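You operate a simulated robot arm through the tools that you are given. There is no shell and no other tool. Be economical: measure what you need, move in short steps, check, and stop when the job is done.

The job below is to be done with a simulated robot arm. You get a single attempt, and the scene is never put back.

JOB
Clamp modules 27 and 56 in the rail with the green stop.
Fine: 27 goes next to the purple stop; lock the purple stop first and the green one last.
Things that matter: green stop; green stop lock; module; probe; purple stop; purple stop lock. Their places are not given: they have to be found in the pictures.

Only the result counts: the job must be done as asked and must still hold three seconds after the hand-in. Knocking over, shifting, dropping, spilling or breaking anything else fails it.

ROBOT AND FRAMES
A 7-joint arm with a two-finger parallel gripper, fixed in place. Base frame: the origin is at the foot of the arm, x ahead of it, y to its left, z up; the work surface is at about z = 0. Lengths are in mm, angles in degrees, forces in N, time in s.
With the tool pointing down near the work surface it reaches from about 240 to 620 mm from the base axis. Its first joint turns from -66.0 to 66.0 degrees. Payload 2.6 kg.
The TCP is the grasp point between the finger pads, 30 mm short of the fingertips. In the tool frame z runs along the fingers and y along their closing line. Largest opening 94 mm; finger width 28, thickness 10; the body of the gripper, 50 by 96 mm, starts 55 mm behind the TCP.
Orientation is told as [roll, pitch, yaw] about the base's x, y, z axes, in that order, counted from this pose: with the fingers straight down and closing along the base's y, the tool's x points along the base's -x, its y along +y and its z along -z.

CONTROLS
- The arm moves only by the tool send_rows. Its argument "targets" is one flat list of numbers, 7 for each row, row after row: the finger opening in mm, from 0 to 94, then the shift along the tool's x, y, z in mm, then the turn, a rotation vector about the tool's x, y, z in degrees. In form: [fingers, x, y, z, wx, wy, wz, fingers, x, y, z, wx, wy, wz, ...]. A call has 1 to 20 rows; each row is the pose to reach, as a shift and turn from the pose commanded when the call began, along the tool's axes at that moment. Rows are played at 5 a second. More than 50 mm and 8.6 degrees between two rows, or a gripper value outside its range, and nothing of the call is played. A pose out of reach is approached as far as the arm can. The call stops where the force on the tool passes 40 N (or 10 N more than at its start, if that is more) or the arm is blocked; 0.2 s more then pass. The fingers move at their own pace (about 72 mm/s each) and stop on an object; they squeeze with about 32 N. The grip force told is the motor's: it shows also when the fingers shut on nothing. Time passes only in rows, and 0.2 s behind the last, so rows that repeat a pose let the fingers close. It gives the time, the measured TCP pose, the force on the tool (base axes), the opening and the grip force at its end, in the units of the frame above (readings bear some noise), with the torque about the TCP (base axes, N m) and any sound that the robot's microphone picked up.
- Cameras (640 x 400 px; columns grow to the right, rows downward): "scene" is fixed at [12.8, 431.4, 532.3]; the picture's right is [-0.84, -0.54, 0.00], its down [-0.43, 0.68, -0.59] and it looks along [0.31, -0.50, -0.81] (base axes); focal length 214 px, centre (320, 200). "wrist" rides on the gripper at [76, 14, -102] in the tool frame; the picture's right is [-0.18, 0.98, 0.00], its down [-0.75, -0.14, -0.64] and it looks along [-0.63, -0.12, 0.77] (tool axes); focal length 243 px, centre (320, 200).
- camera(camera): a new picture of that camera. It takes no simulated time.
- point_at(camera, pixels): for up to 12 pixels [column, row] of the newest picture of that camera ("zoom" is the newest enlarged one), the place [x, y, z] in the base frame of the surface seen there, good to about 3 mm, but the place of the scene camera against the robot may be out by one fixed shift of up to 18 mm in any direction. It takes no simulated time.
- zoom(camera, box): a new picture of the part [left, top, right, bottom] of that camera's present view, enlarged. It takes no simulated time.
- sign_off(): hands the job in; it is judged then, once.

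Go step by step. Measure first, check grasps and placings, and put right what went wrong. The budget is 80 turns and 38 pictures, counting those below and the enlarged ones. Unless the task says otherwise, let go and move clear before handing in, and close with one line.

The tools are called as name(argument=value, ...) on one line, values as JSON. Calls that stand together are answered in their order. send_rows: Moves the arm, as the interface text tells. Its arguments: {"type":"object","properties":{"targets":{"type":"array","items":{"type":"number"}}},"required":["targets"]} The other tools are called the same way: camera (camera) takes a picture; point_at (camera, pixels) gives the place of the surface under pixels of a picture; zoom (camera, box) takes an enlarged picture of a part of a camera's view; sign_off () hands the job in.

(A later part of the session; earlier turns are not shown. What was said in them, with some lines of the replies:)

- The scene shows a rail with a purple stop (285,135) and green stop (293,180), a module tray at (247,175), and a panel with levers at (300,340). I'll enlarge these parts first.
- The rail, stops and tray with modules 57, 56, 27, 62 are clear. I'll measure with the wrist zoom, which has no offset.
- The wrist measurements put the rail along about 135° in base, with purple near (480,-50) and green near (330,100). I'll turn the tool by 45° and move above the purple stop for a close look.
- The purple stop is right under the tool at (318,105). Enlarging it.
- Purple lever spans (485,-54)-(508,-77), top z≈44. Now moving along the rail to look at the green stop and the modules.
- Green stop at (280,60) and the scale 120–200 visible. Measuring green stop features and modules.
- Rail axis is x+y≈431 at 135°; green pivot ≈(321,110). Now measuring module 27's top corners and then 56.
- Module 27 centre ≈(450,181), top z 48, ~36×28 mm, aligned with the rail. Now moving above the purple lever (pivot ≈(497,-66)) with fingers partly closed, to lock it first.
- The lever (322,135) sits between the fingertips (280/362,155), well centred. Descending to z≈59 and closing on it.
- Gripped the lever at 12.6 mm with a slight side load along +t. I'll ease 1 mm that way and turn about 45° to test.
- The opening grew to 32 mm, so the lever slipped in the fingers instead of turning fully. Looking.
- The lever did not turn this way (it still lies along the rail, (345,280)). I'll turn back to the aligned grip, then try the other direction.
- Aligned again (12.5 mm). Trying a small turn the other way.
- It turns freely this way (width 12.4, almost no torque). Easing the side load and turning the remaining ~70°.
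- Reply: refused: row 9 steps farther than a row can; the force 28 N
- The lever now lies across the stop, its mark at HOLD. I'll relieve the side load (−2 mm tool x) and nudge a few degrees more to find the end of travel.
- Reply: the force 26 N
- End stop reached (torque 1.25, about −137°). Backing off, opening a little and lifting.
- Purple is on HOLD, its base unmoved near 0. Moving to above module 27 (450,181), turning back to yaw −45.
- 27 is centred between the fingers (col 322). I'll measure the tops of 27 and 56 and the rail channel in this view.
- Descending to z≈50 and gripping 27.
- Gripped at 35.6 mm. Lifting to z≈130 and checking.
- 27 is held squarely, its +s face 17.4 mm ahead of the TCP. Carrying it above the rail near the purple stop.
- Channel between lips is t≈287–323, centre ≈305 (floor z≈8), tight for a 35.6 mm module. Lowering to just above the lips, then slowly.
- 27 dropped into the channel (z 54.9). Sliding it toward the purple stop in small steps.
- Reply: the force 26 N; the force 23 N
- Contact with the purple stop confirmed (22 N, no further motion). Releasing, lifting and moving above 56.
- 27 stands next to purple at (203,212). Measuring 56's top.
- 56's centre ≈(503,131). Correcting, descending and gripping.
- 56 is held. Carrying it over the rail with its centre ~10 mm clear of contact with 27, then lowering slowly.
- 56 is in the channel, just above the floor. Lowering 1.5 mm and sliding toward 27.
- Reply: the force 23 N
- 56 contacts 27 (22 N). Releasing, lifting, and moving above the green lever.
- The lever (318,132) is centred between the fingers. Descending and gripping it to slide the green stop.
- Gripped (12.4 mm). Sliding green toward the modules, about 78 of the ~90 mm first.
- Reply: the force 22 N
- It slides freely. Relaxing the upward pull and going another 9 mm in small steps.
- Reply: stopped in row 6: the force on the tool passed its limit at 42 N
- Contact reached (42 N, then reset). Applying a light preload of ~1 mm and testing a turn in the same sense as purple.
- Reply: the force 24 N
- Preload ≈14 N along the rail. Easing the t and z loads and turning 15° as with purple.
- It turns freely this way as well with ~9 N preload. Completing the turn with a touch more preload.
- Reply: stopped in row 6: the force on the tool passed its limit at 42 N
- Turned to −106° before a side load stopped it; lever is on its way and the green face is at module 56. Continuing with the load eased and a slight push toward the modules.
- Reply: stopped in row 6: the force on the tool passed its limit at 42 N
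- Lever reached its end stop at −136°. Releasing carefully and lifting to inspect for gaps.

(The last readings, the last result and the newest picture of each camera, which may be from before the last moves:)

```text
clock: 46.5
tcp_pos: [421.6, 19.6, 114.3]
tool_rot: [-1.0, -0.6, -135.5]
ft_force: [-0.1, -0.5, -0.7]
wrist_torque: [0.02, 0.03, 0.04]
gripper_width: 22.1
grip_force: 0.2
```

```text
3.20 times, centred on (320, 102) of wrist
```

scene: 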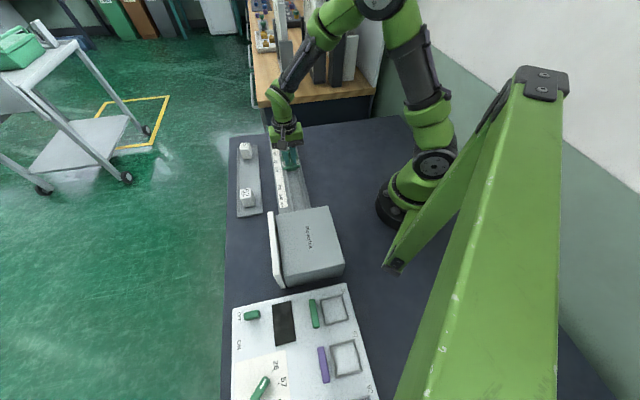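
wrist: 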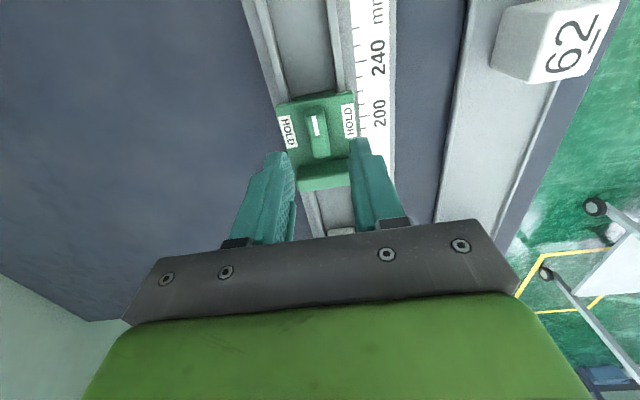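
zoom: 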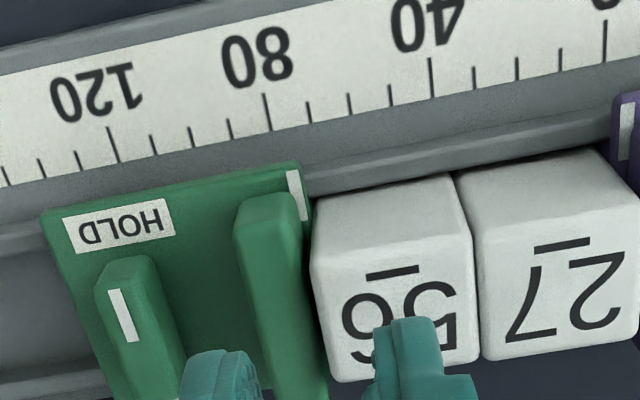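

Order 27–56 from purple is right, levers on HOLD. I'll look edge-on at the green/56 interface and the 27/purple interface to check for gaps.

send_rows(targets=[22, -20, -8, 0, 0, 0, 0, 22, -30, -16, 0, 0, 0, 0])

zoom(camera="wrist", box=[270, 20, 370, 82])

send_rows(targets=[22, 0, 36, 0, 0, 0, 0, 22, 0, 72, 0, 0, 0, 0])

zoom(camera="wrist", box=[270, 20, 370, 82])

```text
clock: 47.1
tcp_pos: [389.2, 10.3, 116.5]
tool_rot: [-1.0, -0.6, -135.4]
ft_force: [0.1, 0.2, 0.2]
wrist_torque: [-0.01, 0.04, -0.01]
gripper_width: 21.9
grip_force: 0.1
```

```text
6.40 times, centred on (320, 51) of wrist
```

zoom: 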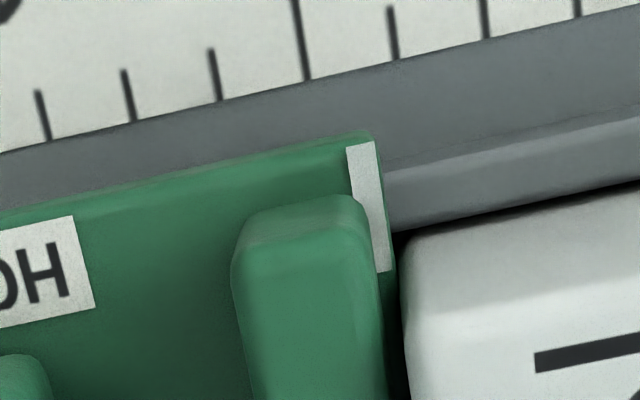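

```text
clock: 47.7
tcp_pos: [438.9, -40.5, 115.5]
tool_rot: [-0.9, -0.6, -135.4]
ft_force: [-0.4, 0.3, -0.1]
wrist_torque: [0.04, 0.02, 0.0]
gripper_width: 21.9
grip_force: 0.1
```

```text
6.40 times, centred on (320, 51) of wrist
```

zoom: 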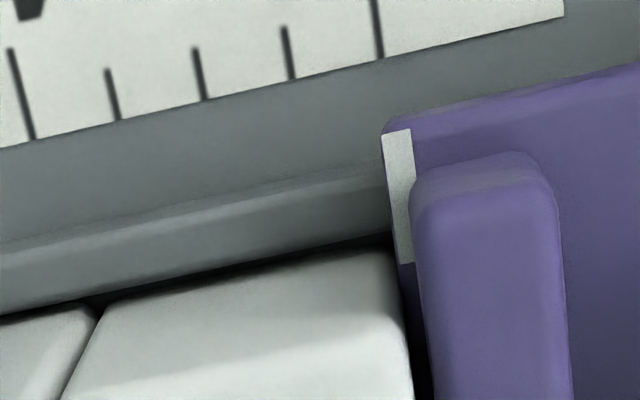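

Green's base front looks against 56 and 27 against purple, gaps at most a fraction of a mm. To be sure, I'll grip 56 lightly and feel for play along the rail; first moving above it.

send_rows(targets=[22, 2, -3, -10, 0, 0, -7.5, 22, 4, -6, -20, 0, 0, -15, 22, 6, -10, -20, 0, 0, -22.5, 22, 8, -13, -20, 0, 0, -30, 22, 10, -16, -20, 0, 0, -37.5, 22, 12, -20, -20, 0, 0, -45, 48, 14, -23, -20, 0, 0, -52.5, 48, 16, -26, -20, 0, 0, -60, 48, 18, -30, -20, 0, 0, -67.5, 48, 20, -33, -20, 0, 0, -75, 48, 22, -36, -20, 0, 0, -82.5, 48, 23.1, -39.5, 0, 0, 0, -90])

```text
clock: 50.3
tcp_pos: [426.9, 5.1, 117.9]
tool_rot: [-0.5, 1.0, -45.4]
ft_force: [-0.5, -0.5, 0.0]
wrist_torque: [-0.02, 0.01, 0.0]
gripper_width: 48.3
grip_force: 0.1
```

send_rows(targets=[48, 0, -0.7, 20, -1, -0.3, -0.4, 48, 0, -0.7, 42, -1, -0.3, -0.4, 48, 0, -0.7, 61, -1, -0.3, -0.4, 20, 0, -0.7, 61, -1, -0.3, -0.4, 0, 0, -0.7, 61, -1, -0.3, -0.4, 0, 0, -0.7, 61, -1, -0.3, -0.4])

send_rows(targets=[0, 0.5, 0, 0, 0, 0, 0, 0, 1.0, 0, 0, 0, 0, 0, 0, 1.0, 0, 0, 0, 0, 0])

send_rows(targets=[0, -1, 0, 0, 0, 0, 0, 0, -2, 0, 0, 0, 0, 0, 0, -2, 0, 0, 0, 0, 0])

```text
clock: 51.7
tcp_pos: [424.7, 4.5, 56.4]
tool_rot: [0.6, 0.6, -45.0]
ft_force: [2.6, 6.7, 11.4]
wrist_torque: [0.15, 0.02, 0.05]
gripper_width: 35.2
grip_force: 32.1
```

```text
clock: 52.5
tcp_pos: [425.4, 4.3, 55.9]
tool_rot: [0.6, 0.7, -45.0]
ft_force: [-2.2, 5.8, 25.8]
wrist_torque: [0.11, 0.1, 0.01]
gripper_width: 35.1
grip_force: 32.2
```

```text
clock: 53.3
tcp_pos: [425.6, 4.8, 56.0]
tool_rot: [0.5, 0.9, -44.9]
ft_force: [-2.8, 15.3, 22.8]
wrist_torque: [0.19, 0.08, 0.08]
gripper_width: 35.6
grip_force: 32.5
```

Readings are ambiguous at ±1 mm. Pushing a bit further toward green, with less downward load.

send_rows(targets=[0, 0, 0, -1, 0, 0, 0, 0, 1.5, 0, -1, 0, 0, 0, 0, 2.5, 0, -1, 0, 0, 0, 0, 2.5, 0, -1, 0, 0, 0])

send_rows(targets=[0, 0.7, 0, 0, 0, 0, 0, 0, 0.7, 0, 0, 0, 0, 0])

```text
clock: 54.3
tcp_pos: [423.8, 2.9, 56.1]
tool_rot: [0.4, 0.4, -45.0]
ft_force: [13.1, -0.1, -2.2]
wrist_torque: [-0.04, -0.47, -0.04]
gripper_width: 35.4
grip_force: 32.5
```

```text
clock: 54.9
tcp_pos: [424.2, 3.1, 56.0]
tool_rot: [0.5, 0.4, -45.1]
ft_force: [14.1, -9.9, -2.4]
wrist_torque: [-0.33, -0.49, 0.03]
gripper_width: 35.6
grip_force: 32.0
```

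Over ~3 mm of commanded travel the module stayed at s≈−297.5 while force swung from +13 to −17 N: firmly clamped. Relaxing, releasing and moving clear.

send_rows(targets=[0, -1.2, 0, 0, 0, 0, 0, 40, -1.2, 0, 0, 0, 0, 0, 48, -1.2, 0, 0, 0, 0, 0, 48, -1.2, 0, -25, 0, 0, 0, 48, -1.2, 0, -70, 0, 0, 0, 48, 30, 10, -110, 0, 0, 0, 48, 65, 20, -140, 0, 0, 0])

zoom(camera="wrist", box=[200, 40, 420, 215])

```text
refused: row 6 steps farther than a row can; nothing moved
```

```text
2.29 times, centred on (310, 128) of wrist
```

zoom: 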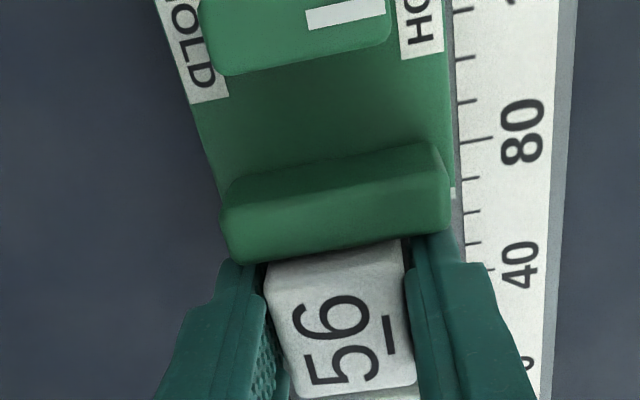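

Same release with smaller steps.

send_rows(targets=[35, -1.2, 0, 0, 0, 0, 0, 44, -1.2, 0, 0, 0, 0, 0, 48, -1.2, 0, 0, 0, 0, 0, 48, -1.2, 0, -25, 0, 0, 0, 48, -1.2, 0, -60, 0, 0, 0, 48, 25, 10, -90, 0, 0, 0, 48, 50, 15, -120, 0, 0, 0, 48, 65, 20, -140, 0, 0, 0])

zoom(camera="wrist", box=[200, 40, 420, 215])

```text
clock: 56.7
tcp_pos: [391.4, 62.4, 198.1]
tool_rot: [0.4, 0.8, -45.0]
ft_force: [0.0, -0.9, 0.0]
wrist_torque: [-0.03, -0.03, 0.05]
gripper_width: 48.5
grip_force: 0.1
```

```text
2.29 times, centred on (310, 128) of wrist
```

zoom: 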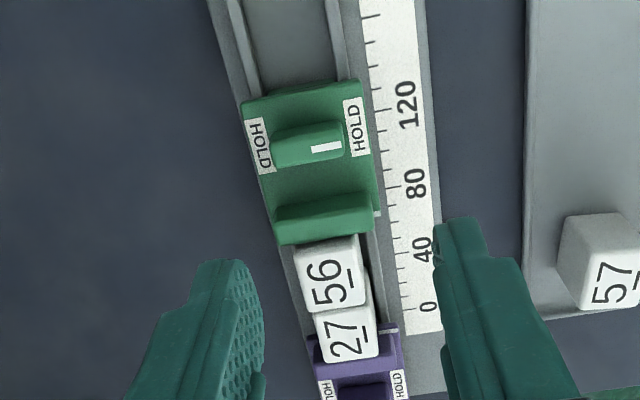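

The picture shows purple, 27, 56 and green in order, seated and touching. Both levers lie across at HOLD, and the gripper is empty and clear, so I'm handing in.

sign_off()

```text
The job is handed in.
```

Modules 27 and 56 are clamped in the rail, with 27 against the purple stop. The purple stop was locked first and the green one last.
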